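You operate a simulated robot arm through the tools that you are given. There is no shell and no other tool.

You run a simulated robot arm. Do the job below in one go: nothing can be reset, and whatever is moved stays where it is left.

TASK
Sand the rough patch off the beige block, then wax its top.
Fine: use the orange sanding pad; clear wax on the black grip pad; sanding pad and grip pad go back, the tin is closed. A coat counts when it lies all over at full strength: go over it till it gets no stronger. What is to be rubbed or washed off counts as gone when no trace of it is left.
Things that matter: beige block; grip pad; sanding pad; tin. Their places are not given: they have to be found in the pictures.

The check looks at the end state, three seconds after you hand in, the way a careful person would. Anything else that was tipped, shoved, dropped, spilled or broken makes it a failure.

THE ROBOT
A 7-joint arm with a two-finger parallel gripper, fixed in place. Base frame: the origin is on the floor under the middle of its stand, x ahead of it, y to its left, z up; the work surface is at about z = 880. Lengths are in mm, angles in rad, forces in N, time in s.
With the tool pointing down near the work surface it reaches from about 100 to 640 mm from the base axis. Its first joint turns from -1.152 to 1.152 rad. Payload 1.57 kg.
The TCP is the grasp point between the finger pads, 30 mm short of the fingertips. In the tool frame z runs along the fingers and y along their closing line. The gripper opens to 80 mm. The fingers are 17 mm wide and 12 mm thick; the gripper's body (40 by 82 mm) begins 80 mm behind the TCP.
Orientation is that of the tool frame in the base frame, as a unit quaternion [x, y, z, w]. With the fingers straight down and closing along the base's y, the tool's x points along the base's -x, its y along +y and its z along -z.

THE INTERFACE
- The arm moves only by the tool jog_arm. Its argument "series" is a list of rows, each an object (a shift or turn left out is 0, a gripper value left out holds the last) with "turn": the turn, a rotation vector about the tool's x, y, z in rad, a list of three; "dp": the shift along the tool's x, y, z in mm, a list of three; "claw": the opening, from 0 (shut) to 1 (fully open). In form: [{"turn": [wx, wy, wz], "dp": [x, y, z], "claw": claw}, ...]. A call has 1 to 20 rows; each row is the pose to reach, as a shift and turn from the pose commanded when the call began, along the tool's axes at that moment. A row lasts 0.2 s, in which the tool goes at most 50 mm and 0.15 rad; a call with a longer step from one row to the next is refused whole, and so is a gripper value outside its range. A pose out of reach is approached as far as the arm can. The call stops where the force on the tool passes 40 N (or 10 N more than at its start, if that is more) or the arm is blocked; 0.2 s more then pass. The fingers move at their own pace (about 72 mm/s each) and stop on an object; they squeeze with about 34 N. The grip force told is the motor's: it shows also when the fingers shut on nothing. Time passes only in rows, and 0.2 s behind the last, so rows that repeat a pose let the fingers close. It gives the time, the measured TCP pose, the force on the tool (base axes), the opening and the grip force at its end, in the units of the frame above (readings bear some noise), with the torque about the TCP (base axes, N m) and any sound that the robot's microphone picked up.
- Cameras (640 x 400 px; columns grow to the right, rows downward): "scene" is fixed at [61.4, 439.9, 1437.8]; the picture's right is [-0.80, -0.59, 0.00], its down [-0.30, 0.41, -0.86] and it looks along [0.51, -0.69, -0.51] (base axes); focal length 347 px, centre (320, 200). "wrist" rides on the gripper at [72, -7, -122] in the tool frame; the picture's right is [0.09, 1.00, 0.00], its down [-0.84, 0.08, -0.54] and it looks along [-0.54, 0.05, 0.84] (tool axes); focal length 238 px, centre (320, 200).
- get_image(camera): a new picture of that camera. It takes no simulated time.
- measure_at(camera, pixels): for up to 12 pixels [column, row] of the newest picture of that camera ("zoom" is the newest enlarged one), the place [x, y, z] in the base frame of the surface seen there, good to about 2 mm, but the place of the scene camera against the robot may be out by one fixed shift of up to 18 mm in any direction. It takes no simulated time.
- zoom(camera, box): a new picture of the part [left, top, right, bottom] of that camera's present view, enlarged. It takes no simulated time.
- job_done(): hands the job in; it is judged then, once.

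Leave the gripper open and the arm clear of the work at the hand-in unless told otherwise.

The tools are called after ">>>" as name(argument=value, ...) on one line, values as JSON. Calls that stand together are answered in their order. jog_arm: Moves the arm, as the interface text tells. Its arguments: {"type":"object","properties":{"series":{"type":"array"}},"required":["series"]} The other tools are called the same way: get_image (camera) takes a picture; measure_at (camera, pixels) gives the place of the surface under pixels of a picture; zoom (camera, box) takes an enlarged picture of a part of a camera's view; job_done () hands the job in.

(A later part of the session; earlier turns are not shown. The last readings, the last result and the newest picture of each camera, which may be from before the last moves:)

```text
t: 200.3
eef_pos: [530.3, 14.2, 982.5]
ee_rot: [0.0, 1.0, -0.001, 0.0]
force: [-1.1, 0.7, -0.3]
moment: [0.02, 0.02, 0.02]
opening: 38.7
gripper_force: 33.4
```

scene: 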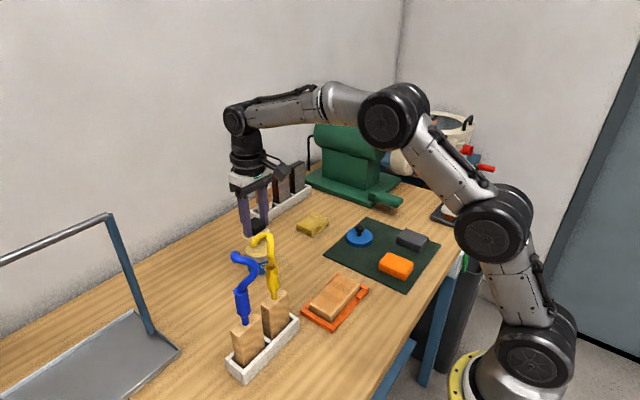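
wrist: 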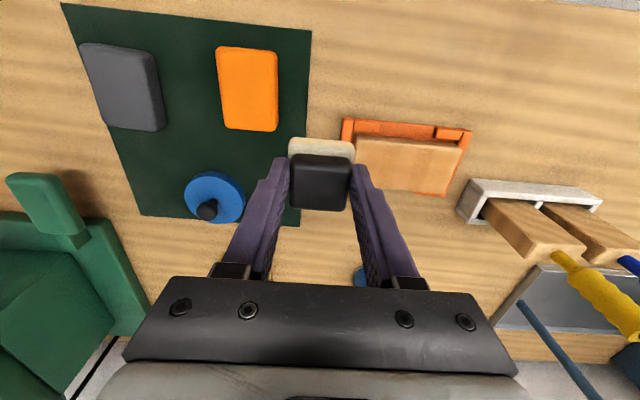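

>>> jog_arm(series=[{"dp": [0, 0, 0.6], "claw": 0}, {"dp": [0, 0, 0.6]}])

>>> jog_arm(series=[{"dp": [0, 0, 0.6], "claw": 0}, {"dp": [0, 0, 0.6]}])

```text
t: 200.9
eef_pos: [531.0, 14.3, 982.0]
ee_rot: [0.0, 1.0, 0.0, -0.001]
force: [0.3, -0.6, -0.1]
moment: [-0.02, 0.03, -0.01]
opening: 38.3
gripper_force: 33.6
```

```text
t: 201.5
eef_pos: [530.8, 13.6, 981.2]
ee_rot: [0.0, 1.0, 0.0, 0.001]
force: [0.4, -0.8, 4.0]
moment: [-0.06, 0.02, 0.01]
opening: 38.6
gripper_force: 33.6
```

Contact; press a bit, hold, then to the block's centre lane.

>>> jog_arm(series=[{"dp": [0, 0, 0.5], "claw": 0}, {"dp": [0, 0, 0.5]}, {"dp": [0, 0, 0.5]}, {"dp": [0, 0, 0.5]}, {"dp": [0, 0, -10]}, {"dp": [0, 0, -40]}, {"dp": [25, -1, -60]}, {"dp": [65, -4, -60]}, {"dp": [105, -8, -60]}, {"dp": [145, -12, -60]}, {"dp": [180, -15, -45]}, {"dp": [200, -16, -15]}, {"dp": [200, -16, 12]}, {"dp": [200, -16, 25]}, {"dp": [200, -16, 28]}, {"dp": [200, -16, 28]}])

>>> jog_arm(series=[{"dp": [0, 0, 0.7], "claw": 0}, {"dp": [0, 0, 0.7]}])

```text
t: 204.9
eef_pos: [330.4, 0.8, 951.9]
ee_rot: [0.0, 1.0, 0.0, -0.001]
force: [0.0, -0.1, 0.4]
moment: [-0.01, 0.0, -0.02]
opening: 38.5
gripper_force: 33.6
```

```text
t: 205.5
eef_pos: [330.1, 0.6, 953.2]
ee_rot: [0.0, 1.0, 0.0, -0.001]
force: [0.0, 0.4, 1.9]
moment: [-0.04, -0.03, -0.02]
opening: 38.3
gripper_force: 34.3
```

Contact begins. Press 0.8 mm and stroke the centre lane end to end, twice.

>>> jog_arm(series=[{"dp": [0, 0, 0.8], "claw": 0}, {"dp": [0, -12, 0.8]}, {"dp": [0, -24, 0.8]}, {"dp": [0, -33, 0.8]}, {"dp": [0, -40, 0.8]}, {"dp": [0, -30, 0.8]}, {"dp": [0, -18, 0.8]}, {"dp": [0, -6, 0.8]}, {"dp": [0, 6, 0.8]}, {"dp": [0, 18, 0.8]}, {"dp": [0, 30, 0.8]}, {"dp": [0, 38, 0.8]}, {"dp": [0, 28, 0.8]}, {"dp": [0, 36, 0.8]}, {"dp": [0, 24, 0.8]}, {"dp": [0, 12, 0.8]}, {"dp": [0, 0, 0.8]}])

```text
t: 209.1
eef_pos: [329.6, -1.5, 952.0]
ee_rot: [0.0, 1.0, 0.0, -0.001]
force: [0.5, 1.3, 0.5]
moment: [0.04, -0.04, 0.0]
opening: 38.5
gripper_force: 33.6
```

The press faded to 0.5 N at the end. Lift for the lane change to the near lane (x≈314) and lower a bit deeper.

>>> jog_arm(series=[{"dp": [0, 0, -4], "claw": 0}, {"dp": [8, 0, -4]}, {"dp": [16, 0, -4]}, {"dp": [16, 0, -1]}, {"dp": [16, 0, 0.6]}, {"dp": [16, 0, 0.6]}])

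```text
t: 210.5
eef_pos: [313.7, -1.0, 952.0]
ee_rot: [-0.001, 1.0, 0.0, 0.0]
force: [-4.0, 1.3, 12.4]
moment: [0.02, 0.1, -0.02]
opening: 38.8
gripper_force: 33.9
```

>>> jog_arm(series=[{"dp": [0, 0, 0], "claw": 0}, {"dp": [0, -12, 0]}, {"dp": [0, -24, 0]}, {"dp": [0, -33, 0]}, {"dp": [0, -40, 0]}, {"dp": [0, -30, 0]}, {"dp": [0, -38, 0]}, {"dp": [0, -28, 0]}, {"dp": [0, -16, 0]}, {"dp": [0, -4, 0]}, {"dp": [0, 8, 0]}, {"dp": [0, 20, 0]}, {"dp": [0, 30, 0]}, {"dp": [0, 38, 0]}, {"dp": [0, 28, 0]}, {"dp": [0, 36, 0]}, {"dp": [0, 24, 0]}, {"dp": [0, 12, 0]}, {"dp": [0, 0, 0]}])

```text
t: 214.5
eef_pos: [316.2, -2.1, 950.8]
ee_rot: [0.0, 1.0, 0.001, 0.001]
force: [2.3, 8.2, 16.3]
moment: [0.35, -0.13, 0.04]
opening: 38.5
gripper_force: 34.4
```

Good. Lift, go to the far lane (x≈346), lower.

>>> jog_arm(series=[{"dp": [0, 0, -4], "claw": 0}, {"dp": [-16, 0, -4]}, {"dp": [-32, 0, -4]}, {"dp": [-32, 0, -1.5]}, {"dp": [-32, 0, -0.2]}, {"dp": [-32, 0, -0.2]}])

```text
t: 215.9
eef_pos: [347.0, -1.7, 952.8]
ee_rot: [0.0, 1.0, 0.0, -0.001]
force: [0.3, 0.2, -0.4]
moment: [0.0, -0.01, 0.0]
opening: 38.5
gripper_force: 33.8
```

>>> jog_arm(series=[{"dp": [0, 0, 0.7], "claw": 0}, {"dp": [0, 0, 0.7]}])

```text
t: 216.5
eef_pos: [346.5, -0.2, 951.0]
ee_rot: [0.0, 1.0, 0.001, 0.001]
force: [-0.7, 1.3, 7.3]
moment: [0.04, 0.09, -0.01]
opening: 38.5
gripper_force: 33.9
```

>>> jog_arm(series=[{"dp": [0, 0, 0.2], "claw": 0}, {"dp": [0, -12, 0.2]}, {"dp": [0, -24, 0.2]}, {"dp": [0, -33, 0.2]}, {"dp": [0, -40, 0.2]}, {"dp": [0, -30, 0.2]}, {"dp": [0, -38, 0.2]}, {"dp": [0, -28, 0.2]}, {"dp": [0, -16, 0.2]}, {"dp": [0, -4, 0.2]}, {"dp": [0, 8, 0.2]}, {"dp": [0, 20, 0.2]}, {"dp": [0, 30, 0.2]}, {"dp": [0, 38, 0.2]}, {"dp": [0, 28, 0.2]}, {"dp": [0, 36, 0.2]}, {"dp": [0, 24, 0.2]}, {"dp": [0, 12, 0.2]}, {"dp": [0, 0, 0.2]}])

```text
t: 220.5
eef_pos: [348.1, 1.2, 951.4]
ee_rot: [0.0, 1.0, 0.0, 0.001]
force: [0.3, 11.5, 20.8]
moment: [0.42, 0.02, -0.03]
opening: 38.3
gripper_force: 33.6
```

Done with that pass. I'll lift and move over toward the grip pad's home (518, −79), taking the comparison pictures on the way.

>>> jog_arm(series=[{"dp": [0, 0, -15], "claw": 0}, {"dp": [0, 0, -45]}, {"dp": [0, 0, -75]}, {"dp": [-40, -18, -75]}, {"dp": [-80, -36, -75]}, {"dp": [-120, -54, -75]}, {"dp": [-160, -72, -75]}, {"dp": [-171.5, -77, -70]}, {"dp": [-171.5, -77, -70]}])

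>>> zoom(camera="scene", box=[308, 270, 364, 310])

>>> zoom(camera="scene", box=[300, 265, 380, 325])

>>> get_image(camera="wrist")

```text
t: 222.5
eef_pos: [519.0, -75.5, 1021.3]
ee_rot: [0.0, 1.0, 0.0, -0.001]
force: [-0.1, 0.1, 0.0]
moment: [0.04, 0.01, -0.03]
opening: 38.8
gripper_force: 34.1
```

```text
10.00 times, centred on (336, 290) of scene
```

zoom: 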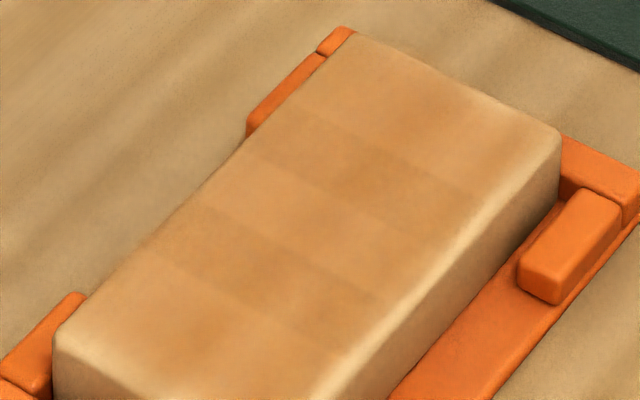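

```text
6.67 times, centred on (340, 295) of scene
```

zoom: 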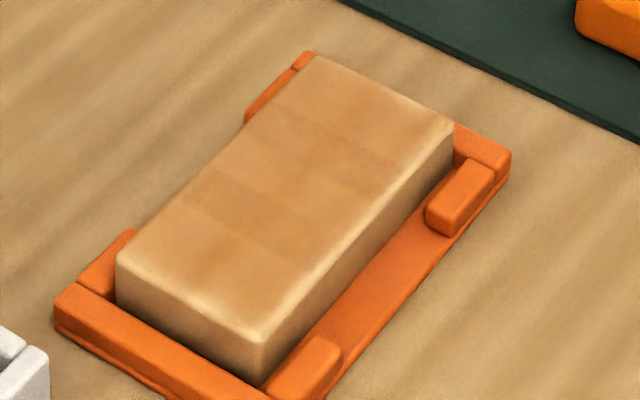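

```text
taken
```

wrist: 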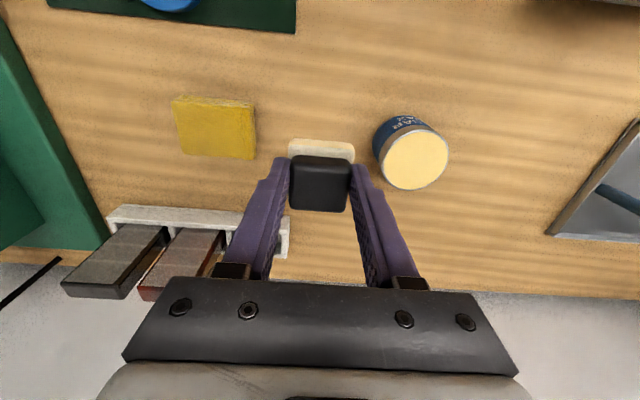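

The tone is unchanged: the coat is at full strength. Now the grip pad goes home. Two null readings to average my position.

>>> jog_arm(series=[{"dp": [0, 0, 0], "claw": 0}])

>>> jog_arm(series=[{"dp": [0, 0, 0], "claw": 0}])

>>> jog_arm(series=[{"dp": [0, 0, 0], "claw": 0}])

```text
t: 222.9
eef_pos: [519.0, -75.3, 1021.2]
ee_rot: [0.0, 1.0, 0.0, -0.001]
force: [-0.4, -0.1, 0.3]
moment: [0.01, 0.02, -0.02]
opening: 38.6
gripper_force: 34.0
```

```text
t: 223.3
eef_pos: [519.5, -76.0, 1022.1]
ee_rot: [0.0, 1.0, -0.001, -0.001]
force: [-1.0, -0.1, 0.0]
moment: [-0.06, 0.01, 0.01]
opening: 38.7
gripper_force: 34.4
```

```text
t: 223.7
eef_pos: [517.7, -75.8, 1020.5]
ee_rot: [0.0, 1.0, 0.0, -0.001]
force: [-0.5, 0.3, -0.9]
moment: [0.01, 0.0, 0.04]
opening: 38.7
gripper_force: 34.1
```

I'm at (518.8, −75.7, 1021). I'll correct by ~3 mm and lower to just above the table.

>>> jog_arm(series=[{"dp": [0.8, -2.8, 30], "claw": 0}, {"dp": [0.8, -2.8, 60]}, {"dp": [0.8, -2.8, 82]}, {"dp": [0.8, -2.8, 90]}, {"dp": [0.8, -2.8, 92]}, {"dp": [0.8, -2.8, 92]}])

>>> jog_arm(series=[{"dp": [0, 0, 0.8], "claw": 0}, {"dp": [0, 0, 0.8]}])

```text
t: 225.1
eef_pos: [515.8, -79.9, 928.3]
ee_rot: [0.0, 1.0, 0.0, -0.002]
force: [0.8, 0.4, -0.3]
moment: [0.01, -0.01, 0.0]
opening: 38.6
gripper_force: 34.0
```

```text
t: 225.7
eef_pos: [516.4, -79.6, 927.2]
ee_rot: [0.0, 1.0, 0.0, -0.001]
force: [0.2, 0.7, 0.2]
moment: [0.0, 0.03, -0.02]
opening: 38.5
gripper_force: 33.7
```

>>> jog_arm(series=[{"dp": [0, 0, 0.8], "claw": 0}, {"dp": [0, 0, 0.8]}])

>>> jog_arm(series=[{"dp": [0, 0, 0.8], "claw": 0}, {"dp": [0, 0, 0.8]}])

>>> zoom(camera="scene", box=[240, 190, 340, 270])

```text
t: 226.3
eef_pos: [516.8, -79.3, 926.7]
ee_rot: [0.0, 1.0, 0.0, -0.001]
force: [0.8, 0.7, 0.5]
moment: [-0.01, -0.01, -0.03]
opening: 38.4
gripper_force: 34.3
```

```text
t: 226.9
eef_pos: [517.3, -79.4, 927.0]
ee_rot: [-0.001, 1.0, 0.0, 0.0]
force: [-2.7, -1.6, 4.5]
moment: [-0.04, 0.01, -0.03]
opening: 38.7
gripper_force: 34.3
```

```text
5.00 times, centred on (290, 230) of scene
```

zoom: 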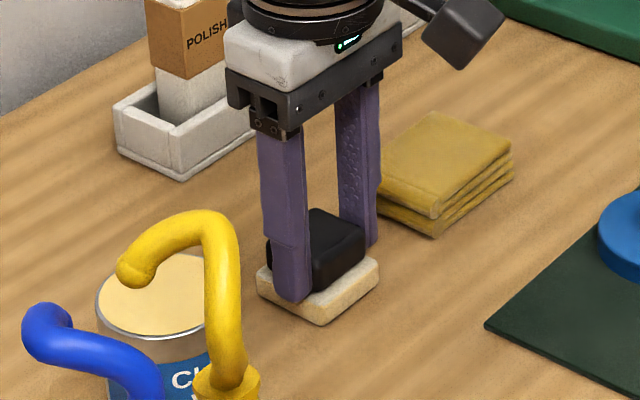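

The felt stands on the table (4.5 N). Open partly and rise straight up.

>>> jog_arm(series=[{"dp": [0, 0, 0], "claw": 0.75}, {"dp": [0, 0, 0], "claw": 0.75}, {"dp": [0, 0, 0], "claw": 0.75}, {"dp": [0, 0, -20], "claw": 0.75}, {"dp": [0, 0, -60], "claw": 0.75}, {"dp": [0, 0, -100], "claw": 0.75}, {"dp": [0, 0, -140], "claw": 0.75}, {"dp": [40, 0, -150], "claw": 0.75}, {"dp": [60, 0, -150], "claw": 0.75}, {"dp": [60, 0, -150], "claw": 0.75}])

>>> get_image(camera="wrist")

>>> zoom(camera="scene", box=[230, 200, 350, 290])

```text
t: 229.1
eef_pos: [456.0, -81.1, 1074.7]
ee_rot: [0.0, 1.0, 0.0, -0.001]
force: [-0.7, 0.2, 0.2]
moment: [0.0, -0.03, 0.03]
opening: 59.8
gripper_force: 0.2
```

```text
taken
```

wrist: 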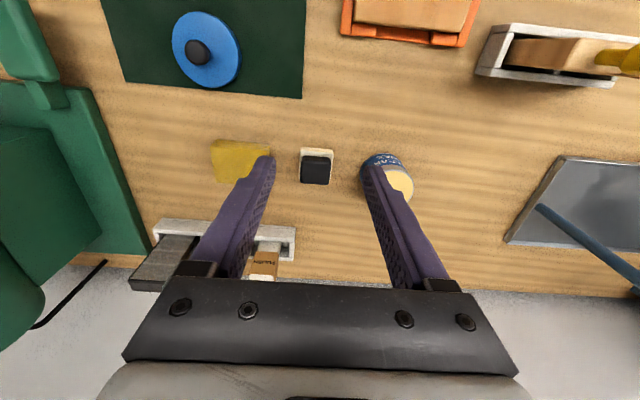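

```text
4.44 times, centred on (290, 245) of scene
```

zoom: 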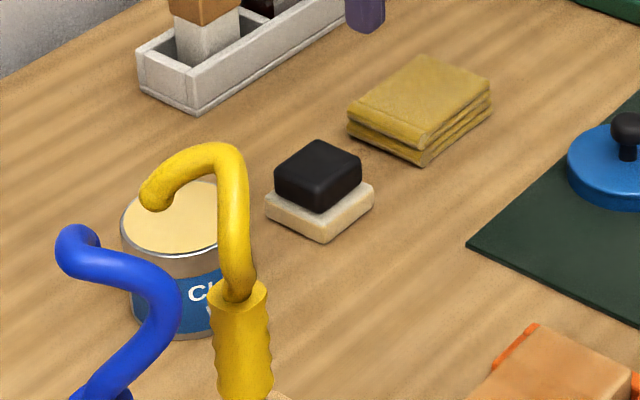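

The grip pad is back in its spot. Now the lid on the mat. I'll move nearer to see it, opposite the arm's present place: TCP about (330, −190, 1060).

>>> jog_arm(series=[{"dp": [25, -22, 0], "claw": 1}, {"dp": [50, -44, 0]}, {"dp": [75, -66, 0]}, {"dp": [100, -88, 0]}, {"dp": [120, -105, 10]}, {"dp": [120, -110, 20]}, {"dp": [120, -110, 20]}])

>>> get_image(camera="wrist")

>>> zoom(camera="scene", box=[330, 200, 450, 290])

```text
t: 230.7
eef_pos: [340.0, -189.3, 1058.9]
ee_rot: [0.0, 1.0, 0.0, 0.0]
force: [-1.4, 0.3, 0.0]
moment: [-0.01, -0.01, -0.04]
opening: 80.3
gripper_force: 0.0
```

```text
taken
```

wrist: 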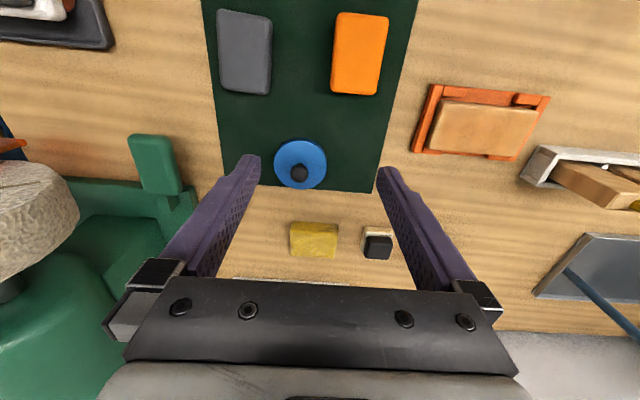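

```text
4.44 times, centred on (390, 245) of scene
```

zoom: 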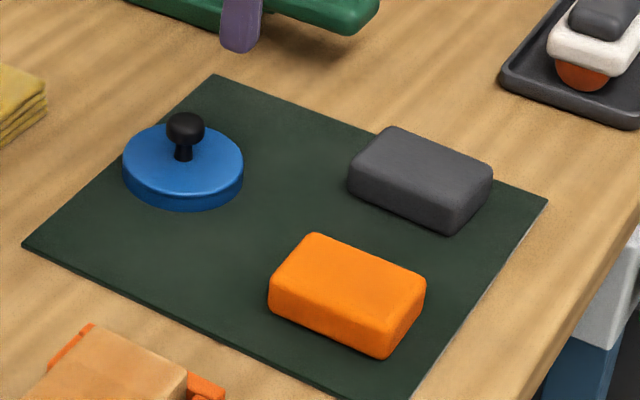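

I'll enlarge the lid in the wrist view and measure its rim, the knob and the nearest machine part.

>>> zoom(camera="wrist", box=[250, 120, 378, 200])

>>> measure_at(camera="zoom", pixels=[[245, 265], [120, 205], [385, 210], [250, 105], [255, 340], [245, 245], [205, 270], [290, 270], [245, 300], [160, 140], [340, 145], [200, 180]])

>>> measure_at(camera="wrist", pixels=[[155, 165], [180, 190], [170, 140], [190, 205], [318, 238], [377, 247], [370, 232]])

```text
5.00 times, centred on (314, 160) of wrist
```

zoom: 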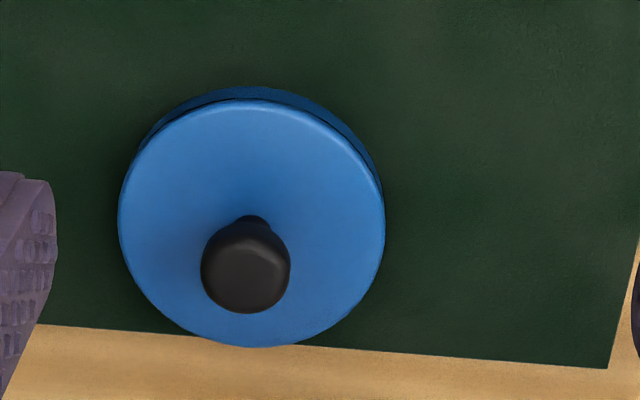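

```text
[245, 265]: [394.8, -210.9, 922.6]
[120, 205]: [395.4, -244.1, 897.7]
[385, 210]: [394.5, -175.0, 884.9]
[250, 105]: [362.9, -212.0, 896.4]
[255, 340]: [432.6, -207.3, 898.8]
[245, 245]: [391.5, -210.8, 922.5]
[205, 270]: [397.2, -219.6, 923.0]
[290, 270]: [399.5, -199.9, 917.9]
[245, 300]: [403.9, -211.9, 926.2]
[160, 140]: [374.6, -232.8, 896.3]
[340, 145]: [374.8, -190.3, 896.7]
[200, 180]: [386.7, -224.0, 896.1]
```

```text
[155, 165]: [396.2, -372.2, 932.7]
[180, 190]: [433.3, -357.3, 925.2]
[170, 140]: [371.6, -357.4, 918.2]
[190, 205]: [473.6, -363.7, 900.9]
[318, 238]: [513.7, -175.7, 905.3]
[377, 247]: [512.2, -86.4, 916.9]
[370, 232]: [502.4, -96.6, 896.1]
```

Lid centre ≈ (398, −210.5), knob top z≈926, lid top z≈897, radius ~34. I'll line up above the knob at z≈990 and check.

>>> jog_arm(series=[{"dp": [-20, -7, 10], "claw": 1}, {"dp": [-40, -14, 25]}, {"dp": [-59.3, -21.5, 45]}, {"dp": [-59.3, -21.5, 68]}, {"dp": [-59.3, -21.5, 68]}])

>>> jog_arm(series=[{"dp": [0, 0, 0], "claw": 1}])

>>> get_image(camera="wrist")

>>> zoom(camera="wrist", box=[240, 90, 400, 190])

>>> measure_at(camera="wrist", pixels=[[320, 140], [310, 140], [330, 140], [320, 150], [320, 128], [285, 130], [355, 130], [320, 100], [320, 165]])

```text
t: 231.9
eef_pos: [397.0, -213.3, 987.1]
ee_rot: [0.001, 1.0, 0.001, -0.001]
force: [-0.1, -0.2, 0.0]
moment: [0.02, 0.0, 0.01]
opening: 79.8
gripper_force: 0.1
```

```text
t: 232.3
eef_pos: [396.3, -213.3, 989.1]
ee_rot: [0.0, 1.0, 0.0, -0.001]
force: [-0.2, -0.2, -0.4]
moment: [-0.01, 0.02, -0.02]
opening: 79.8
gripper_force: 0.0
```

```text
taken
```

wrist: 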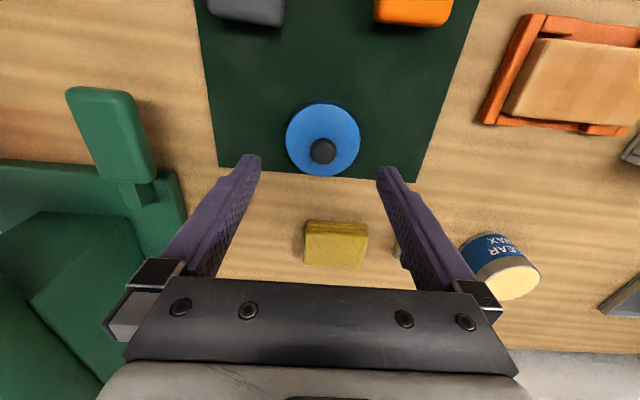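

```text
4.00 times, centred on (320, 140) of wrist
```

zoom: 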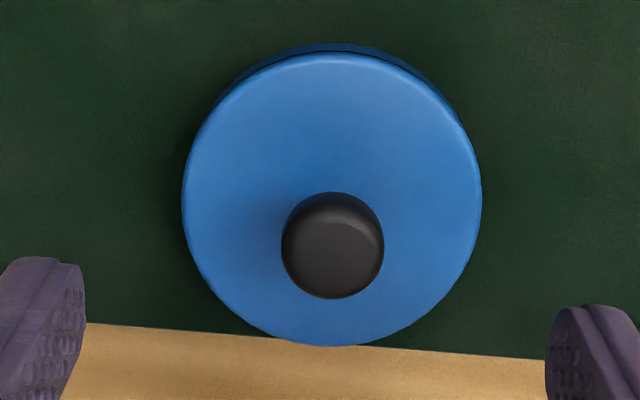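

```text
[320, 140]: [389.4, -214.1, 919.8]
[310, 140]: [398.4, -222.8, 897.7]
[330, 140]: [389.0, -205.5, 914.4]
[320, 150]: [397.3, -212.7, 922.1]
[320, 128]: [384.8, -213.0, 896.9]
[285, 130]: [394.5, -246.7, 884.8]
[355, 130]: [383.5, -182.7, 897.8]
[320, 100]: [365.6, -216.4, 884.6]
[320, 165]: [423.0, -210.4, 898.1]
```

By the camera's geometry the knob sits 2 mm to +y of my axis and is exact in x. I'll shift +2 mm, descend so the tips are ~4 mm above the lid, and close on the knob.

>>> jog_arm(series=[{"dp": [0, 2, 20], "claw": 1}, {"dp": [0, 2, 40]}, {"dp": [0, 2, 52]}, {"dp": [0, 2, 56]}, {"dp": [0, 2, 56]}, {"dp": [0, 2, 56], "claw": 0.5}, {"dp": [0, 2, 56], "claw": 0.5}])

>>> get_image(camera="wrist")

>>> zoom(camera="scene", box=[310, 190, 430, 280])

```text
t: 233.9
eef_pos: [396.9, -209.7, 931.3]
ee_rot: [0.0, 1.0, 0.0, 0.0]
force: [0.4, -0.3, -0.3]
moment: [0.0, -0.03, 0.01]
opening: 39.9
gripper_force: 0.0
```

```text
taken
```

wrist: 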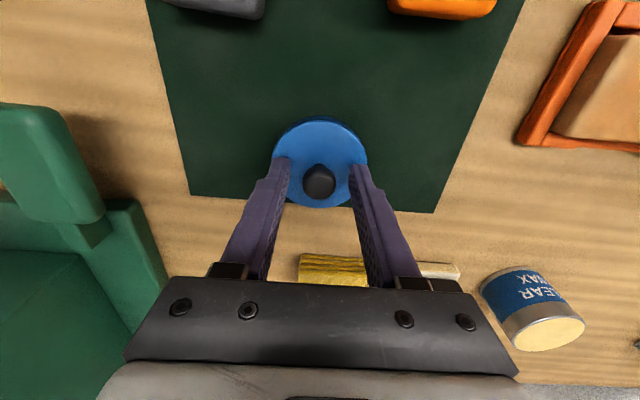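

```text
4.44 times, centred on (370, 235) of scene
```

zoom: 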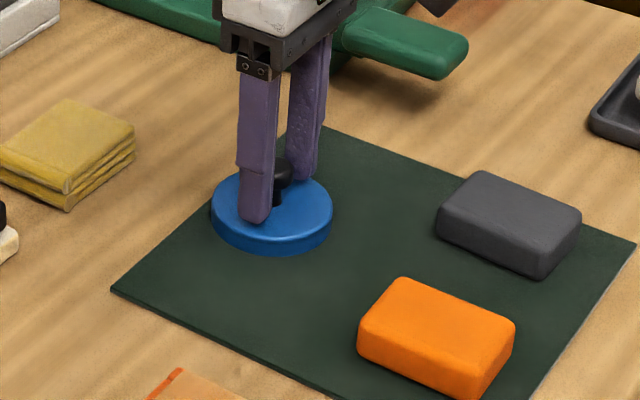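

The knob is centred between the fingers. Close on it.

>>> jog_arm(series=[{"dp": [0, 0, 0], "claw": 0}, {"dp": [0, 0, 0], "claw": 0}, {"dp": [0, 0, 0], "claw": 0}, {"dp": [0, 0, 0], "claw": 0}])

>>> get_image(camera="wrist")

```text
t: 234.9
eef_pos: [398.0, -209.1, 931.3]
ee_rot: [0.0, 1.0, 0.0, -0.001]
force: [0.8, 0.7, -0.3]
moment: [-0.01, 0.02, 0.02]
opening: 19.0
gripper_force: 33.2
```

```text
taken
```

wrist: 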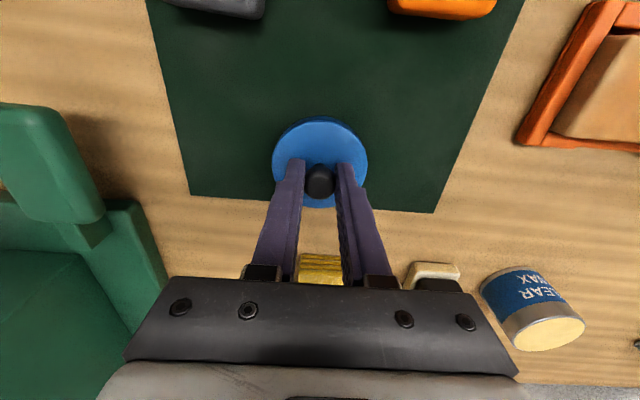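

The knob is gripped (19 mm, 33 N). Lift straight up and carry it to a point short of the tin (≈(430, −50, 1035)) to re-measure the tin's centre.

>>> jog_arm(series=[{"dp": [0, 0, -10], "claw": 0}, {"dp": [0, 0, -40]}, {"dp": [0, 0, -80]}, {"dp": [0, 0, -105]}, {"dp": [-8, 40, -105]}, {"dp": [-16, 80, -105]}, {"dp": [-24, 120, -105]}, {"dp": [-32, 155, -105]}, {"dp": [-32, 155, -105]}])

>>> get_image(camera="wrist")

>>> get_image(camera="scene")

```text
t: 236.9
eef_pos: [426.7, -55.5, 1036.1]
ee_rot: [-0.001, 1.0, 0.0, 0.0]
force: [0.0, -0.4, 0.1]
moment: [0.0, 0.01, -0.01]
opening: 19.2
gripper_force: 33.5
```

```text
taken
```

wrist: 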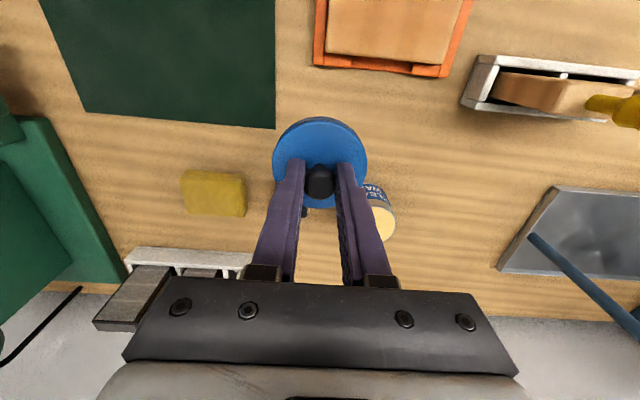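

```text
taken
```

scene: 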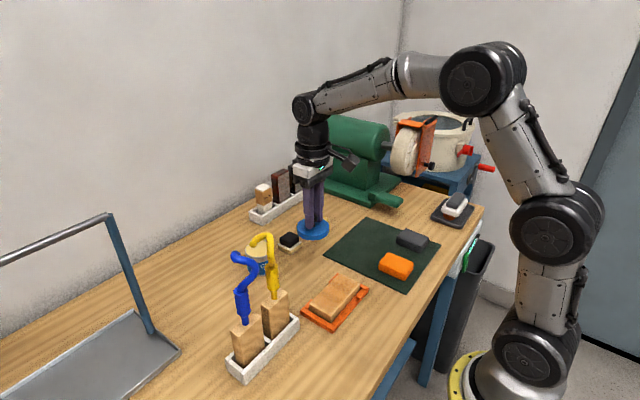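

The lid hangs level. I'll move to about (518, −76, 1035), where the tin should be fully visible beside the lid.

>>> jog_arm(series=[{"dp": [-30, -7, 0], "claw": 0}, {"dp": [-60, -14, 0]}, {"dp": [-90, -21, 0]}, {"dp": [-90, -21, 0]}])

>>> get_image(camera="wrist")

>>> zoom(camera="wrist", box=[350, 90, 478, 210])

```text
t: 237.9
eef_pos: [517.4, -77.3, 1037.4]
ee_rot: [0.0, 1.0, 0.0, -0.001]
force: [0.8, -1.0, -0.8]
moment: [0.01, 0.03, 0.01]
opening: 19.3
gripper_force: 33.2
```

```text
taken
```

wrist: 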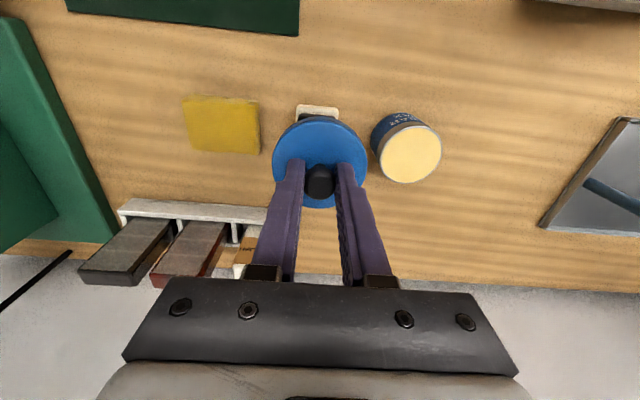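

```text
3.33 times, centred on (414, 150) of wrist
```

zoom: 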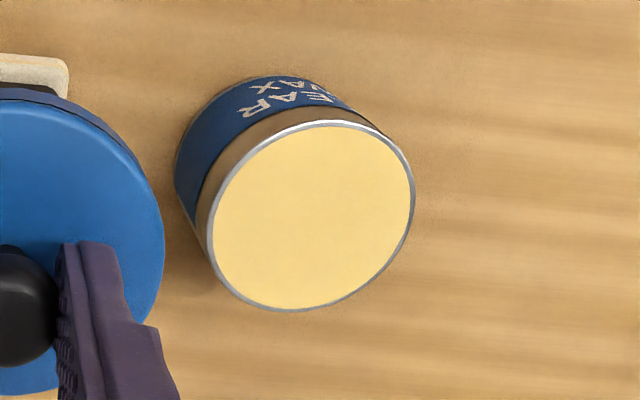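

The whole rim is visible. I'll measure points around the rim and the middle.

>>> measure_at(camera="zoom", pixels=[[211, 240], [410, 195], [330, 124], [287, 307], [242, 165], [395, 155], [375, 260], [228, 278], [310, 216], [345, 295], [270, 140], [408, 225]])

```text
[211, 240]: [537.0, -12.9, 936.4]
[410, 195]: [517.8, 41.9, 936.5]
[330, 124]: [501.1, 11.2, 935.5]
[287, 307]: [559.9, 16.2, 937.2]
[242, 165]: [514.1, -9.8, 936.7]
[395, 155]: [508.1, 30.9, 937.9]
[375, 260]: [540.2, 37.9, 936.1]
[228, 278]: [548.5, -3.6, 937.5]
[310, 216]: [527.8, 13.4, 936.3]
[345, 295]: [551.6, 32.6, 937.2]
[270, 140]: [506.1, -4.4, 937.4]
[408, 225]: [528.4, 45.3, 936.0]
```

Rim fit: centre (530, 15), radius ~29.5; the lid hangs centred on my axis to within a millimetre. A few null readings to fix my own position.

>>> jog_arm(series=[{"dp": [0, 0, 0], "claw": 0}])

>>> jog_arm(series=[{"dp": [0, 0, 0], "claw": 0}])

>>> jog_arm(series=[{"dp": [0, 0, 0], "claw": 0}])

>>> jog_arm(series=[{"dp": [0, 0, 0], "claw": 0}])

```text
t: 238.3
eef_pos: [518.3, -76.6, 1037.5]
ee_rot: [0.0, 1.0, 0.0, -0.001]
force: [-0.5, 0.1, -0.2]
moment: [0.0, -0.02, -0.01]
opening: 18.8
gripper_force: 33.8
```

```text
t: 238.7
eef_pos: [518.1, -77.5, 1037.0]
ee_rot: [0.0, 1.0, 0.0, -0.001]
force: [0.3, 0.3, -1.3]
moment: [0.02, 0.0, 0.01]
opening: 19.5
gripper_force: 33.5
```

```text
t: 239.1
eef_pos: [517.1, -76.9, 1037.6]
ee_rot: [-0.001, 1.0, 0.0, -0.001]
force: [0.5, 0.1, -0.4]
moment: [0.0, 0.0, -0.02]
opening: 19.0
gripper_force: 33.4
```

```text
t: 239.5
eef_pos: [518.6, -77.7, 1038.0]
ee_rot: [0.0, 1.0, 0.001, -0.001]
force: [0.8, 0.7, -1.3]
moment: [0.04, 0.0, -0.03]
opening: 19.3
gripper_force: 32.7
```

My average pose is (517.9, −77.2, 1037.5). Moving +12.3 in x and +92.2 in y to sit over the tin, then lowering to ~7 mm above the rim.

>>> jog_arm(series=[{"dp": [-4, 31, 0], "claw": 0}, {"dp": [-8, 62, 0]}, {"dp": [-12.3, 92.2, 0]}, {"dp": [-12.3, 92.2, 20]}, {"dp": [-12.3, 92.2, 38]}, {"dp": [-12.3, 92.2, 46]}, {"dp": [-12.3, 92.2, 46]}])

>>> get_image(camera="wrist")

>>> zoom(camera="scene", box=[220, 220, 300, 280])

```text
t: 241.1
eef_pos: [530.4, 16.9, 992.2]
ee_rot: [0.0, 1.0, 0.0, -0.001]
force: [-0.4, -0.7, -0.7]
moment: [0.0, 0.03, 0.01]
opening: 19.0
gripper_force: 33.3
```

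```text
taken
```

wrist: 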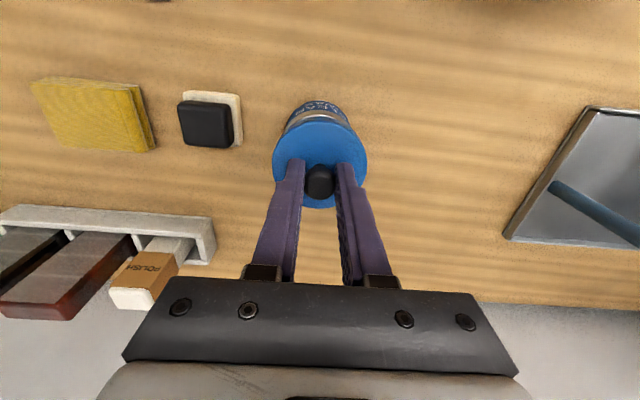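

```text
6.67 times, centred on (260, 250) of scene
```

zoom: 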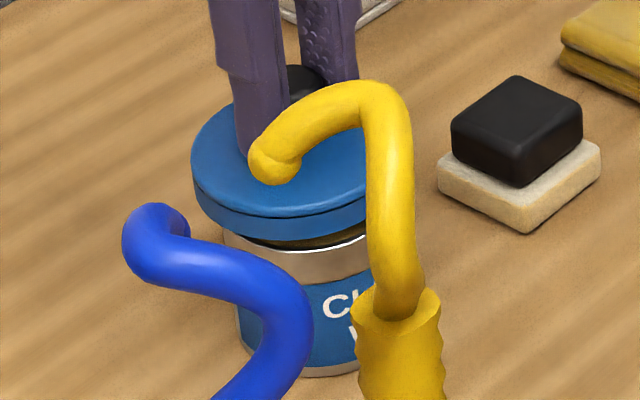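

It looks centred. I'll enlarge the wrist view to check the tin's sides against the lid's.

>>> zoom(camera="wrist", box=[256, 80, 384, 220])

```text
2.86 times, centred on (320, 150) of wrist
```

zoom: 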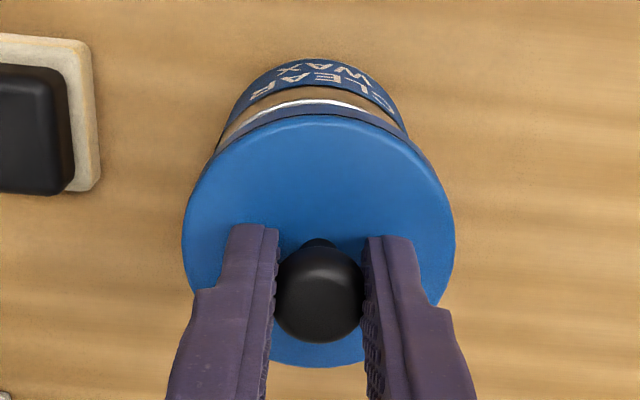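

I'll measure the visible arc of the rim and the lid's edge to compare centres.

>>> measure_at(camera="zoom", pixels=[[250, 118], [280, 107], [315, 102], [350, 106], [380, 117], [225, 138], [400, 128], [184, 240], [453, 240], [318, 120], [318, 355], [320, 290]])

```text
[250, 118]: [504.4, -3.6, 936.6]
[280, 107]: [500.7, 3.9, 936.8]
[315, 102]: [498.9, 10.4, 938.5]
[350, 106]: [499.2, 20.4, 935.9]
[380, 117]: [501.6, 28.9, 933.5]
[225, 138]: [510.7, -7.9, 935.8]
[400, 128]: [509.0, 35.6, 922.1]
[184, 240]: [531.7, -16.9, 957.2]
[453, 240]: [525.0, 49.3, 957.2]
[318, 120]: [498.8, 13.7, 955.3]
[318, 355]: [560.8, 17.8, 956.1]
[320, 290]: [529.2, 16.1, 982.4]
```

Lid centre ≈ (530, 16.2), tin centre ≈ (530, 15). I'll shift −1 mm in y and lower slowly.

>>> jog_arm(series=[{"dp": [0, -1, 0], "claw": 0}, {"dp": [0, -1, 2]}, {"dp": [0, -1, 4]}, {"dp": [0, -1, 6]}, {"dp": [0, -1, 6]}])

>>> jog_arm(series=[{"dp": [0, 0, 1], "claw": 0}, {"dp": [0, 0, 2]}, {"dp": [0, 0, 2]}])

```text
t: 242.3
eef_pos: [530.2, 15.0, 985.7]
ee_rot: [0.0, 1.0, 0.0, -0.001]
force: [-0.3, 0.0, -0.6]
moment: [0.0, 0.02, 0.0]
opening: 19.3
gripper_force: 33.6
```

```text
t: 243.1
eef_pos: [530.2, 15.1, 984.1]
ee_rot: [0.0, 1.0, 0.0, 0.0]
force: [-1.3, -0.6, 6.2]
moment: [-0.01, 0.27, -0.02]
opening: 19.3
gripper_force: 32.7
```

First contact: 6 N with a moment showing touch at the near side of the rim (lid bottom at rim height). I'll look at it closely.

>>> zoom(camera="scene", box=[220, 220, 300, 280])

>>> zoom(camera="wrist", box=[256, 80, 384, 220])

```text
6.67 times, centred on (260, 250) of scene
```

zoom: 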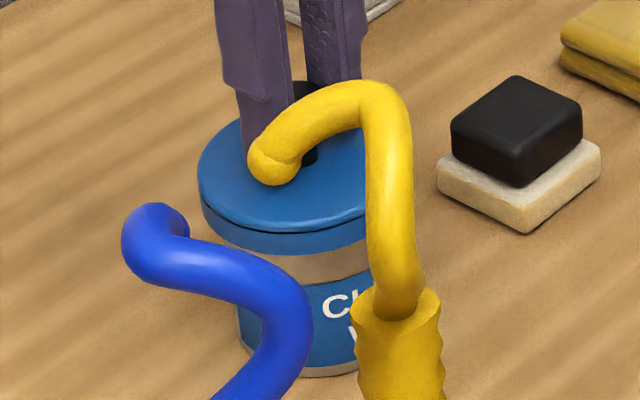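

```text
2.86 times, centred on (320, 150) of wrist
```

zoom: 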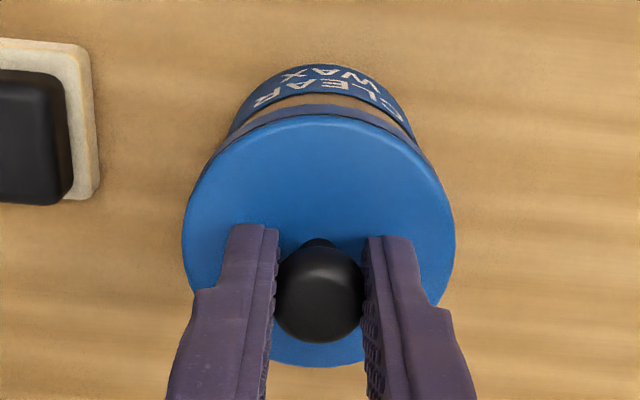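

I'll zoom in the scene view on the left side, to compare the lid's and tin's left edges.

>>> zoom(camera="scene", box=[240, 230, 288, 260])

>>> measure_at(camera="zoom", pixels=[[200, 260], [300, 300], [400, 330], [480, 320], [220, 330], [330, 350], [430, 350], [140, 200], [130, 150]])

```text
13.33 times, centred on (264, 245) of scene
```

zoom: 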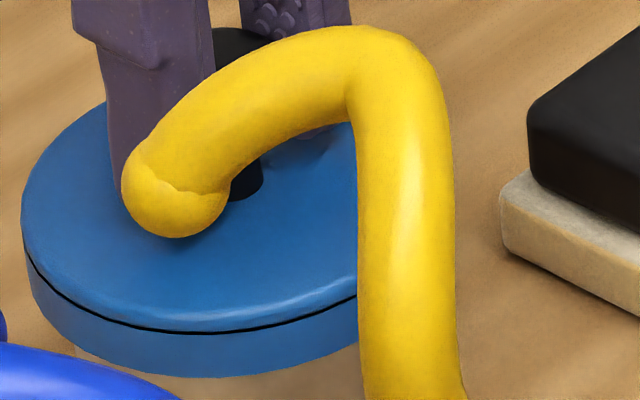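

```text
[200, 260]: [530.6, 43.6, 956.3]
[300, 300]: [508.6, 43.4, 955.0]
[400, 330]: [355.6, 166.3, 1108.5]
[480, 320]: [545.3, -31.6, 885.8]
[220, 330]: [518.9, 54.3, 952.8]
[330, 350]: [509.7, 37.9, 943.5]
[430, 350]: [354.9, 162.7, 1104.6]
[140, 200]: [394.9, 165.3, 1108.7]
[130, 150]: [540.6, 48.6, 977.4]
```

The lid's lower rim is just at the tin's rim height. The signs (near-side contact, lid a bit to +x/+y in the picture) suggest shifting ~1.5 mm toward −x and ~0.8 mm toward −y. Raise a little, shift, and lower again gently.

>>> jog_arm(series=[{"dp": [0, 0, -1.5], "claw": 0}, {"dp": [1.5, -0.8, -1.5]}, {"dp": [1.5, -0.8, -0.8]}, {"dp": [1.5, -0.8, 0]}, {"dp": [1.5, -0.8, 0]}])

```text
t: 244.3
eef_pos: [529.1, 14.2, 983.9]
ee_rot: [0.0, 1.0, 0.0, 0.0]
force: [-2.6, -0.4, 5.9]
moment: [0.04, 0.28, 0.02]
opening: 19.1
gripper_force: 33.4
```

Still contact at the same height. I'll press a little further (0.7 mm steps) to see whether it slides on or is simply resting.

>>> jog_arm(series=[{"dp": [0, 0, 0.7], "claw": 0}, {"dp": [0, 0, 0.7]}])

```text
t: 244.9
eef_pos: [529.1, 13.8, 982.6]
ee_rot: [0.0, 1.0, 0.0, 0.0]
force: [-2.9, -1.1, 10.8]
moment: [0.02, 0.43, 0.03]
opening: 19.2
gripper_force: 33.1
```

I'll look again from the scene camera, a bit wider and below the lid, to compare the tin's left silhouette with the lid's.

>>> zoom(camera="scene", box=[232, 234, 296, 274])

>>> zoom(camera="wrist", box=[270, 90, 370, 150])

```text
10.00 times, centred on (264, 254) of scene
```

zoom: 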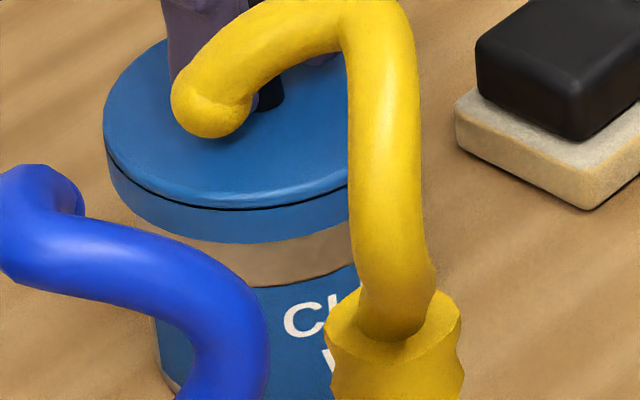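

```text
6.40 times, centred on (320, 120) of wrist
```

zoom: 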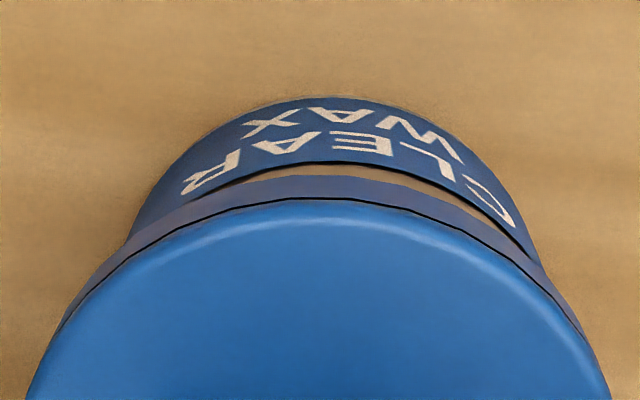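

Contact remains at the near side of the rim. I'll try another 2 mm toward −x (raise, shift, lower gently) and see whether it drops.

>>> jog_arm(series=[{"dp": [0, 0, -2.5], "claw": 0}, {"dp": [2, 0.6, -2.5]}, {"dp": [2, 0.6, -1.5]}, {"dp": [2, 0.6, -0.7]}, {"dp": [2, 0.6, -0.7]}])

```text
t: 246.1
eef_pos: [526.8, 14.8, 981.9]
ee_rot: [0.0, 1.0, 0.0, -0.001]
force: [0.6, -0.2, -0.1]
moment: [-0.01, -0.04, 0.02]
opening: 19.2
gripper_force: 33.0
```

No contact force now at a height where it touched before: the lid's skirt is clearing the rim. Lower on in 1 mm steps.

>>> jog_arm(series=[{"dp": [0, 0, 0.8], "claw": 0}, {"dp": [0, 0, 1.6]}, {"dp": [0, 0, 1.6]}])

```text
t: 246.9
eef_pos: [527.9, 14.7, 982.4]
ee_rot: [-0.001, 1.0, 0.0, -0.001]
force: [-0.3, 0.0, 0.2]
moment: [0.04, 0.04, -0.02]
opening: 19.6
gripper_force: 32.7
```

>>> jog_arm(series=[{"dp": [0, 0, 0.8], "claw": 0}, {"dp": [0, 0, 1.6]}, {"dp": [0, 0, 1.6]}])

>>> zoom(camera="scene", box=[232, 234, 296, 274])

```text
t: 247.7
eef_pos: [527.2, 13.6, 980.1]
ee_rot: [0.001, 1.0, 0.0, -0.001]
force: [0.6, 0.5, -0.2]
moment: [-0.02, 0.02, 0.02]
opening: 19.1
gripper_force: 32.9
```

```text
10.00 times, centred on (264, 254) of scene
```

zoom: 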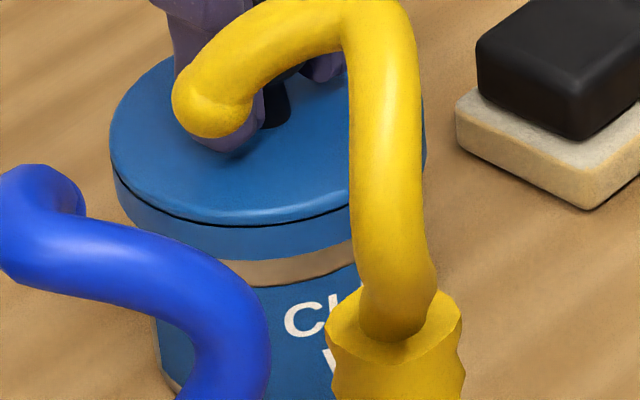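

The lid is sliding down over the tin (the bare band below it has narrowed). Continue lowering gently.

>>> jog_arm(series=[{"dp": [0, 0, 0.8], "claw": 0}, {"dp": [0, 0, 1.6]}, {"dp": [0, 0, 2.4]}, {"dp": [0, 0, 2.4]}])

```text
t: 248.7
eef_pos: [526.8, 13.5, 979.0]
ee_rot: [0.0, 1.0, 0.0, -0.001]
force: [0.1, 0.1, 0.3]
moment: [0.0, 0.0, -0.02]
opening: 19.2
gripper_force: 33.5
```

>>> jog_arm(series=[{"dp": [0, 0, 0.8], "claw": 0}, {"dp": [0, 0, 1.6]}, {"dp": [0, 0, 2.4]}, {"dp": [0, 0, 2.4]}])

```text
t: 249.7
eef_pos: [526.5, 14.0, 975.6]
ee_rot: [-0.001, 1.0, 0.0, -0.001]
force: [0.1, -1.0, -0.5]
moment: [-0.01, -0.02, 0.01]
opening: 19.3
gripper_force: 33.2
```

>>> jog_arm(series=[{"dp": [0, 0, 0.8], "claw": 0}, {"dp": [0, 0, 1.6]}, {"dp": [0, 0, 1.6]}])

>>> zoom(camera="scene", box=[232, 234, 296, 274])

```text
t: 250.5
eef_pos: [527.7, 14.5, 974.4]
ee_rot: [0.001, 1.0, 0.0, 0.002]
force: [-2.4, -1.0, 8.8]
moment: [0.01, -0.17, -0.01]
opening: 18.9
gripper_force: 33.4
```

```text
10.00 times, centred on (264, 254) of scene
```

zoom: 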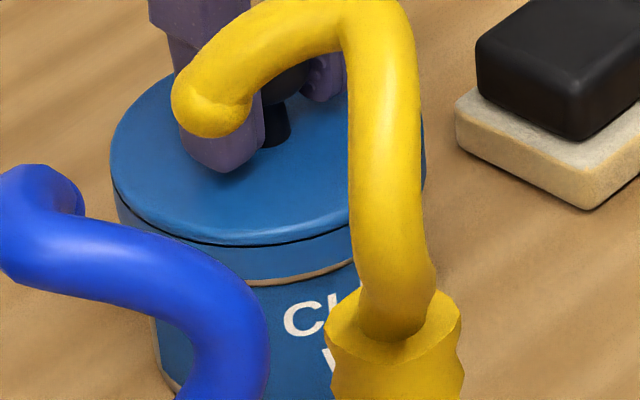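

8.8 N now, with only a hair of bare band left under the skirt: it's seated or nearly. A light further press to make sure.

>>> jog_arm(series=[{"dp": [0, 0, 0.7], "claw": 0}, {"dp": [0, 0, 0.7]}])

```text
t: 251.1
eef_pos: [527.4, 14.9, 974.7]
ee_rot: [-0.001, 1.0, 0.0, 0.002]
force: [-3.9, -0.4, 17.4]
moment: [-0.12, -0.03, -0.03]
opening: 19.3
gripper_force: 33.5
```

Force rises evenly (17 N, small moment): the lid is fully seated. Ease off, open the fingers and rise.

>>> jog_arm(series=[{"dp": [0, 0, -0.8], "claw": 0}, {"dp": [0, 0, -0.8], "claw": 0.6}, {"dp": [0, 0, -0.8], "claw": 0.6}, {"dp": [0, 0, -0.8], "claw": 0.6}, {"dp": [0, 0, -15], "claw": 0.6}, {"dp": [0, 0, -50], "claw": 0.6}, {"dp": [0, 0, -95], "claw": 0.6}, {"dp": [0, 0, -95], "claw": 0.6}])

>>> get_image(camera="wrist")

>>> zoom(camera="scene", box=[220, 220, 300, 280])

```text
t: 252.9
eef_pos: [527.7, 16.1, 1068.2]
ee_rot: [0.0, 1.0, -0.001, -0.001]
force: [-0.1, 0.3, -0.2]
moment: [0.0, 0.0, 0.02]
opening: 47.8
gripper_force: 0.0
heard: snap
```

```text
taken
```

wrist: 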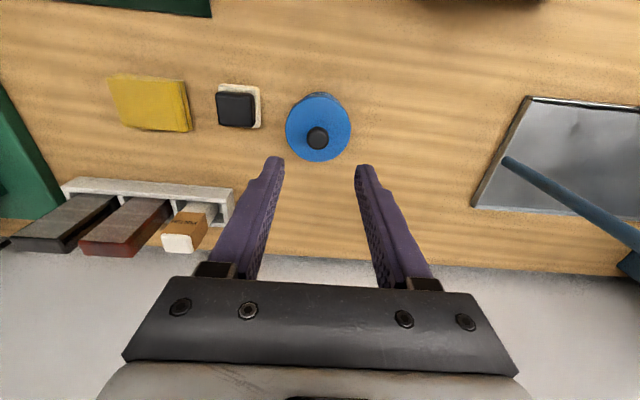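

```text
6.67 times, centred on (260, 250) of scene
```

zoom: 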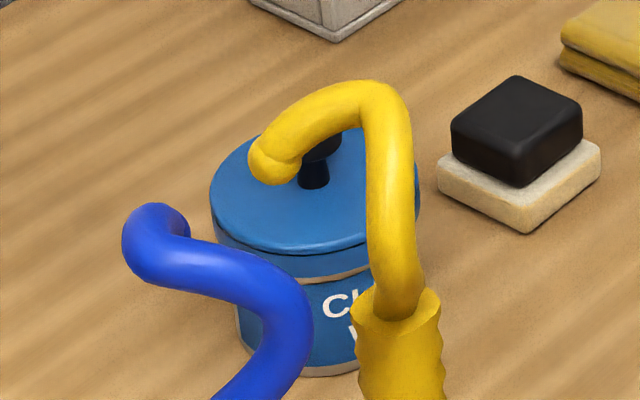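

A "snap" was heard: the tin is closed. Now with empty, open fingers I'll go behind the block to inspect its top without obstruction.

>>> jog_arm(series=[{"dp": [40, -4, -15], "claw": 1}, {"dp": [80, -8, -15]}, {"dp": [120, -12, -15]}, {"dp": [160, -16, -15]}, {"dp": [200, -20, -15]}, {"dp": [240, -22, 0]}, {"dp": [275, -22, 20]}, {"dp": [285, -22, 30]}, {"dp": [285, -22, 30]}])

>>> get_image(camera="wrist")

>>> get_image(camera="scene")

```text
t: 254.9
eef_pos: [242.2, -7.1, 1037.0]
ee_rot: [0.0, 1.0, 0.001, 0.0]
force: [0.9, 0.4, 0.2]
moment: [0.0, 0.0, -0.03]
opening: 79.6
gripper_force: 0.1
```

```text
taken
```

wrist: 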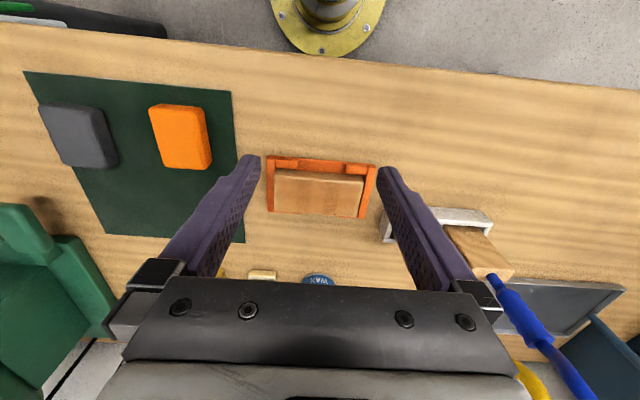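

```text
taken
```

scene: 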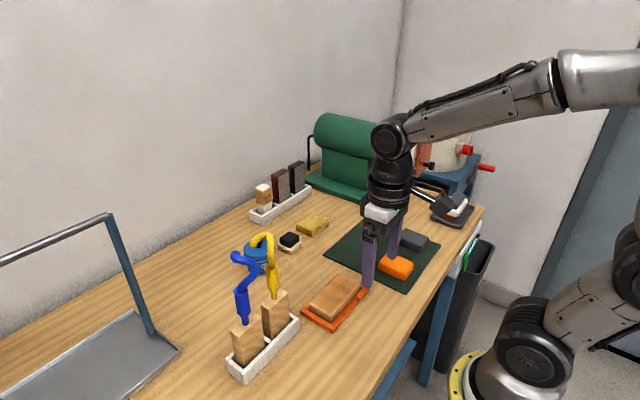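

>>> zoom(camera="wrist", box=[260, 145, 388, 225])

>>> zoom(camera="scene", box=[300, 265, 380, 325])

>>> zoom(camera="wrist", box=[20, 60, 260, 210])

```text
5.00 times, centred on (324, 185) of wrist
```

zoom: 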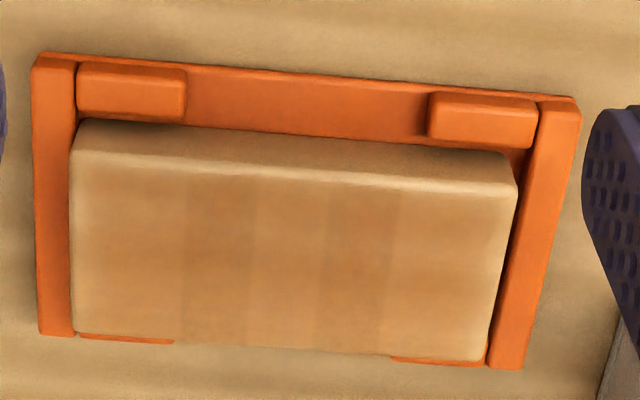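

```text
6.67 times, centred on (340, 295) of scene
```

zoom: 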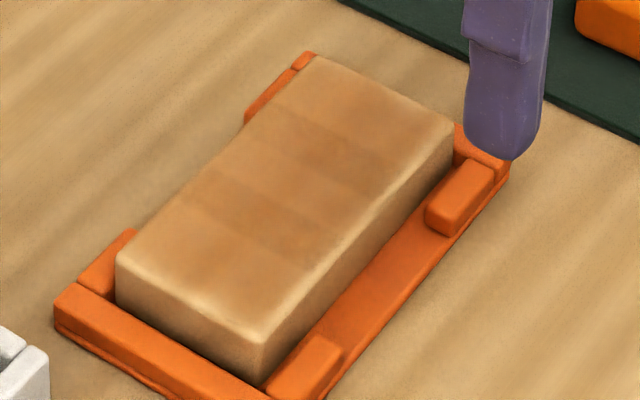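

```text
2.67 times, centred on (140, 135) of wrist
```

zoom: 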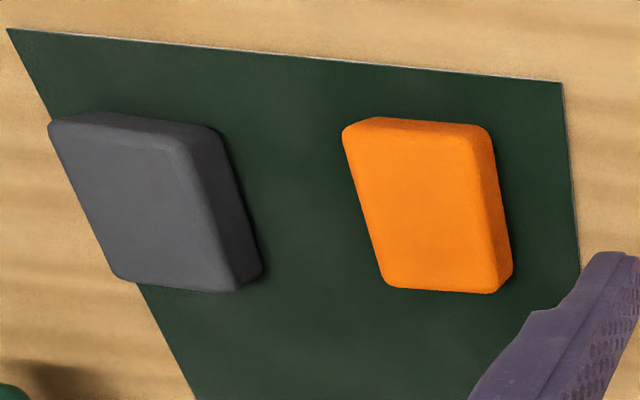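

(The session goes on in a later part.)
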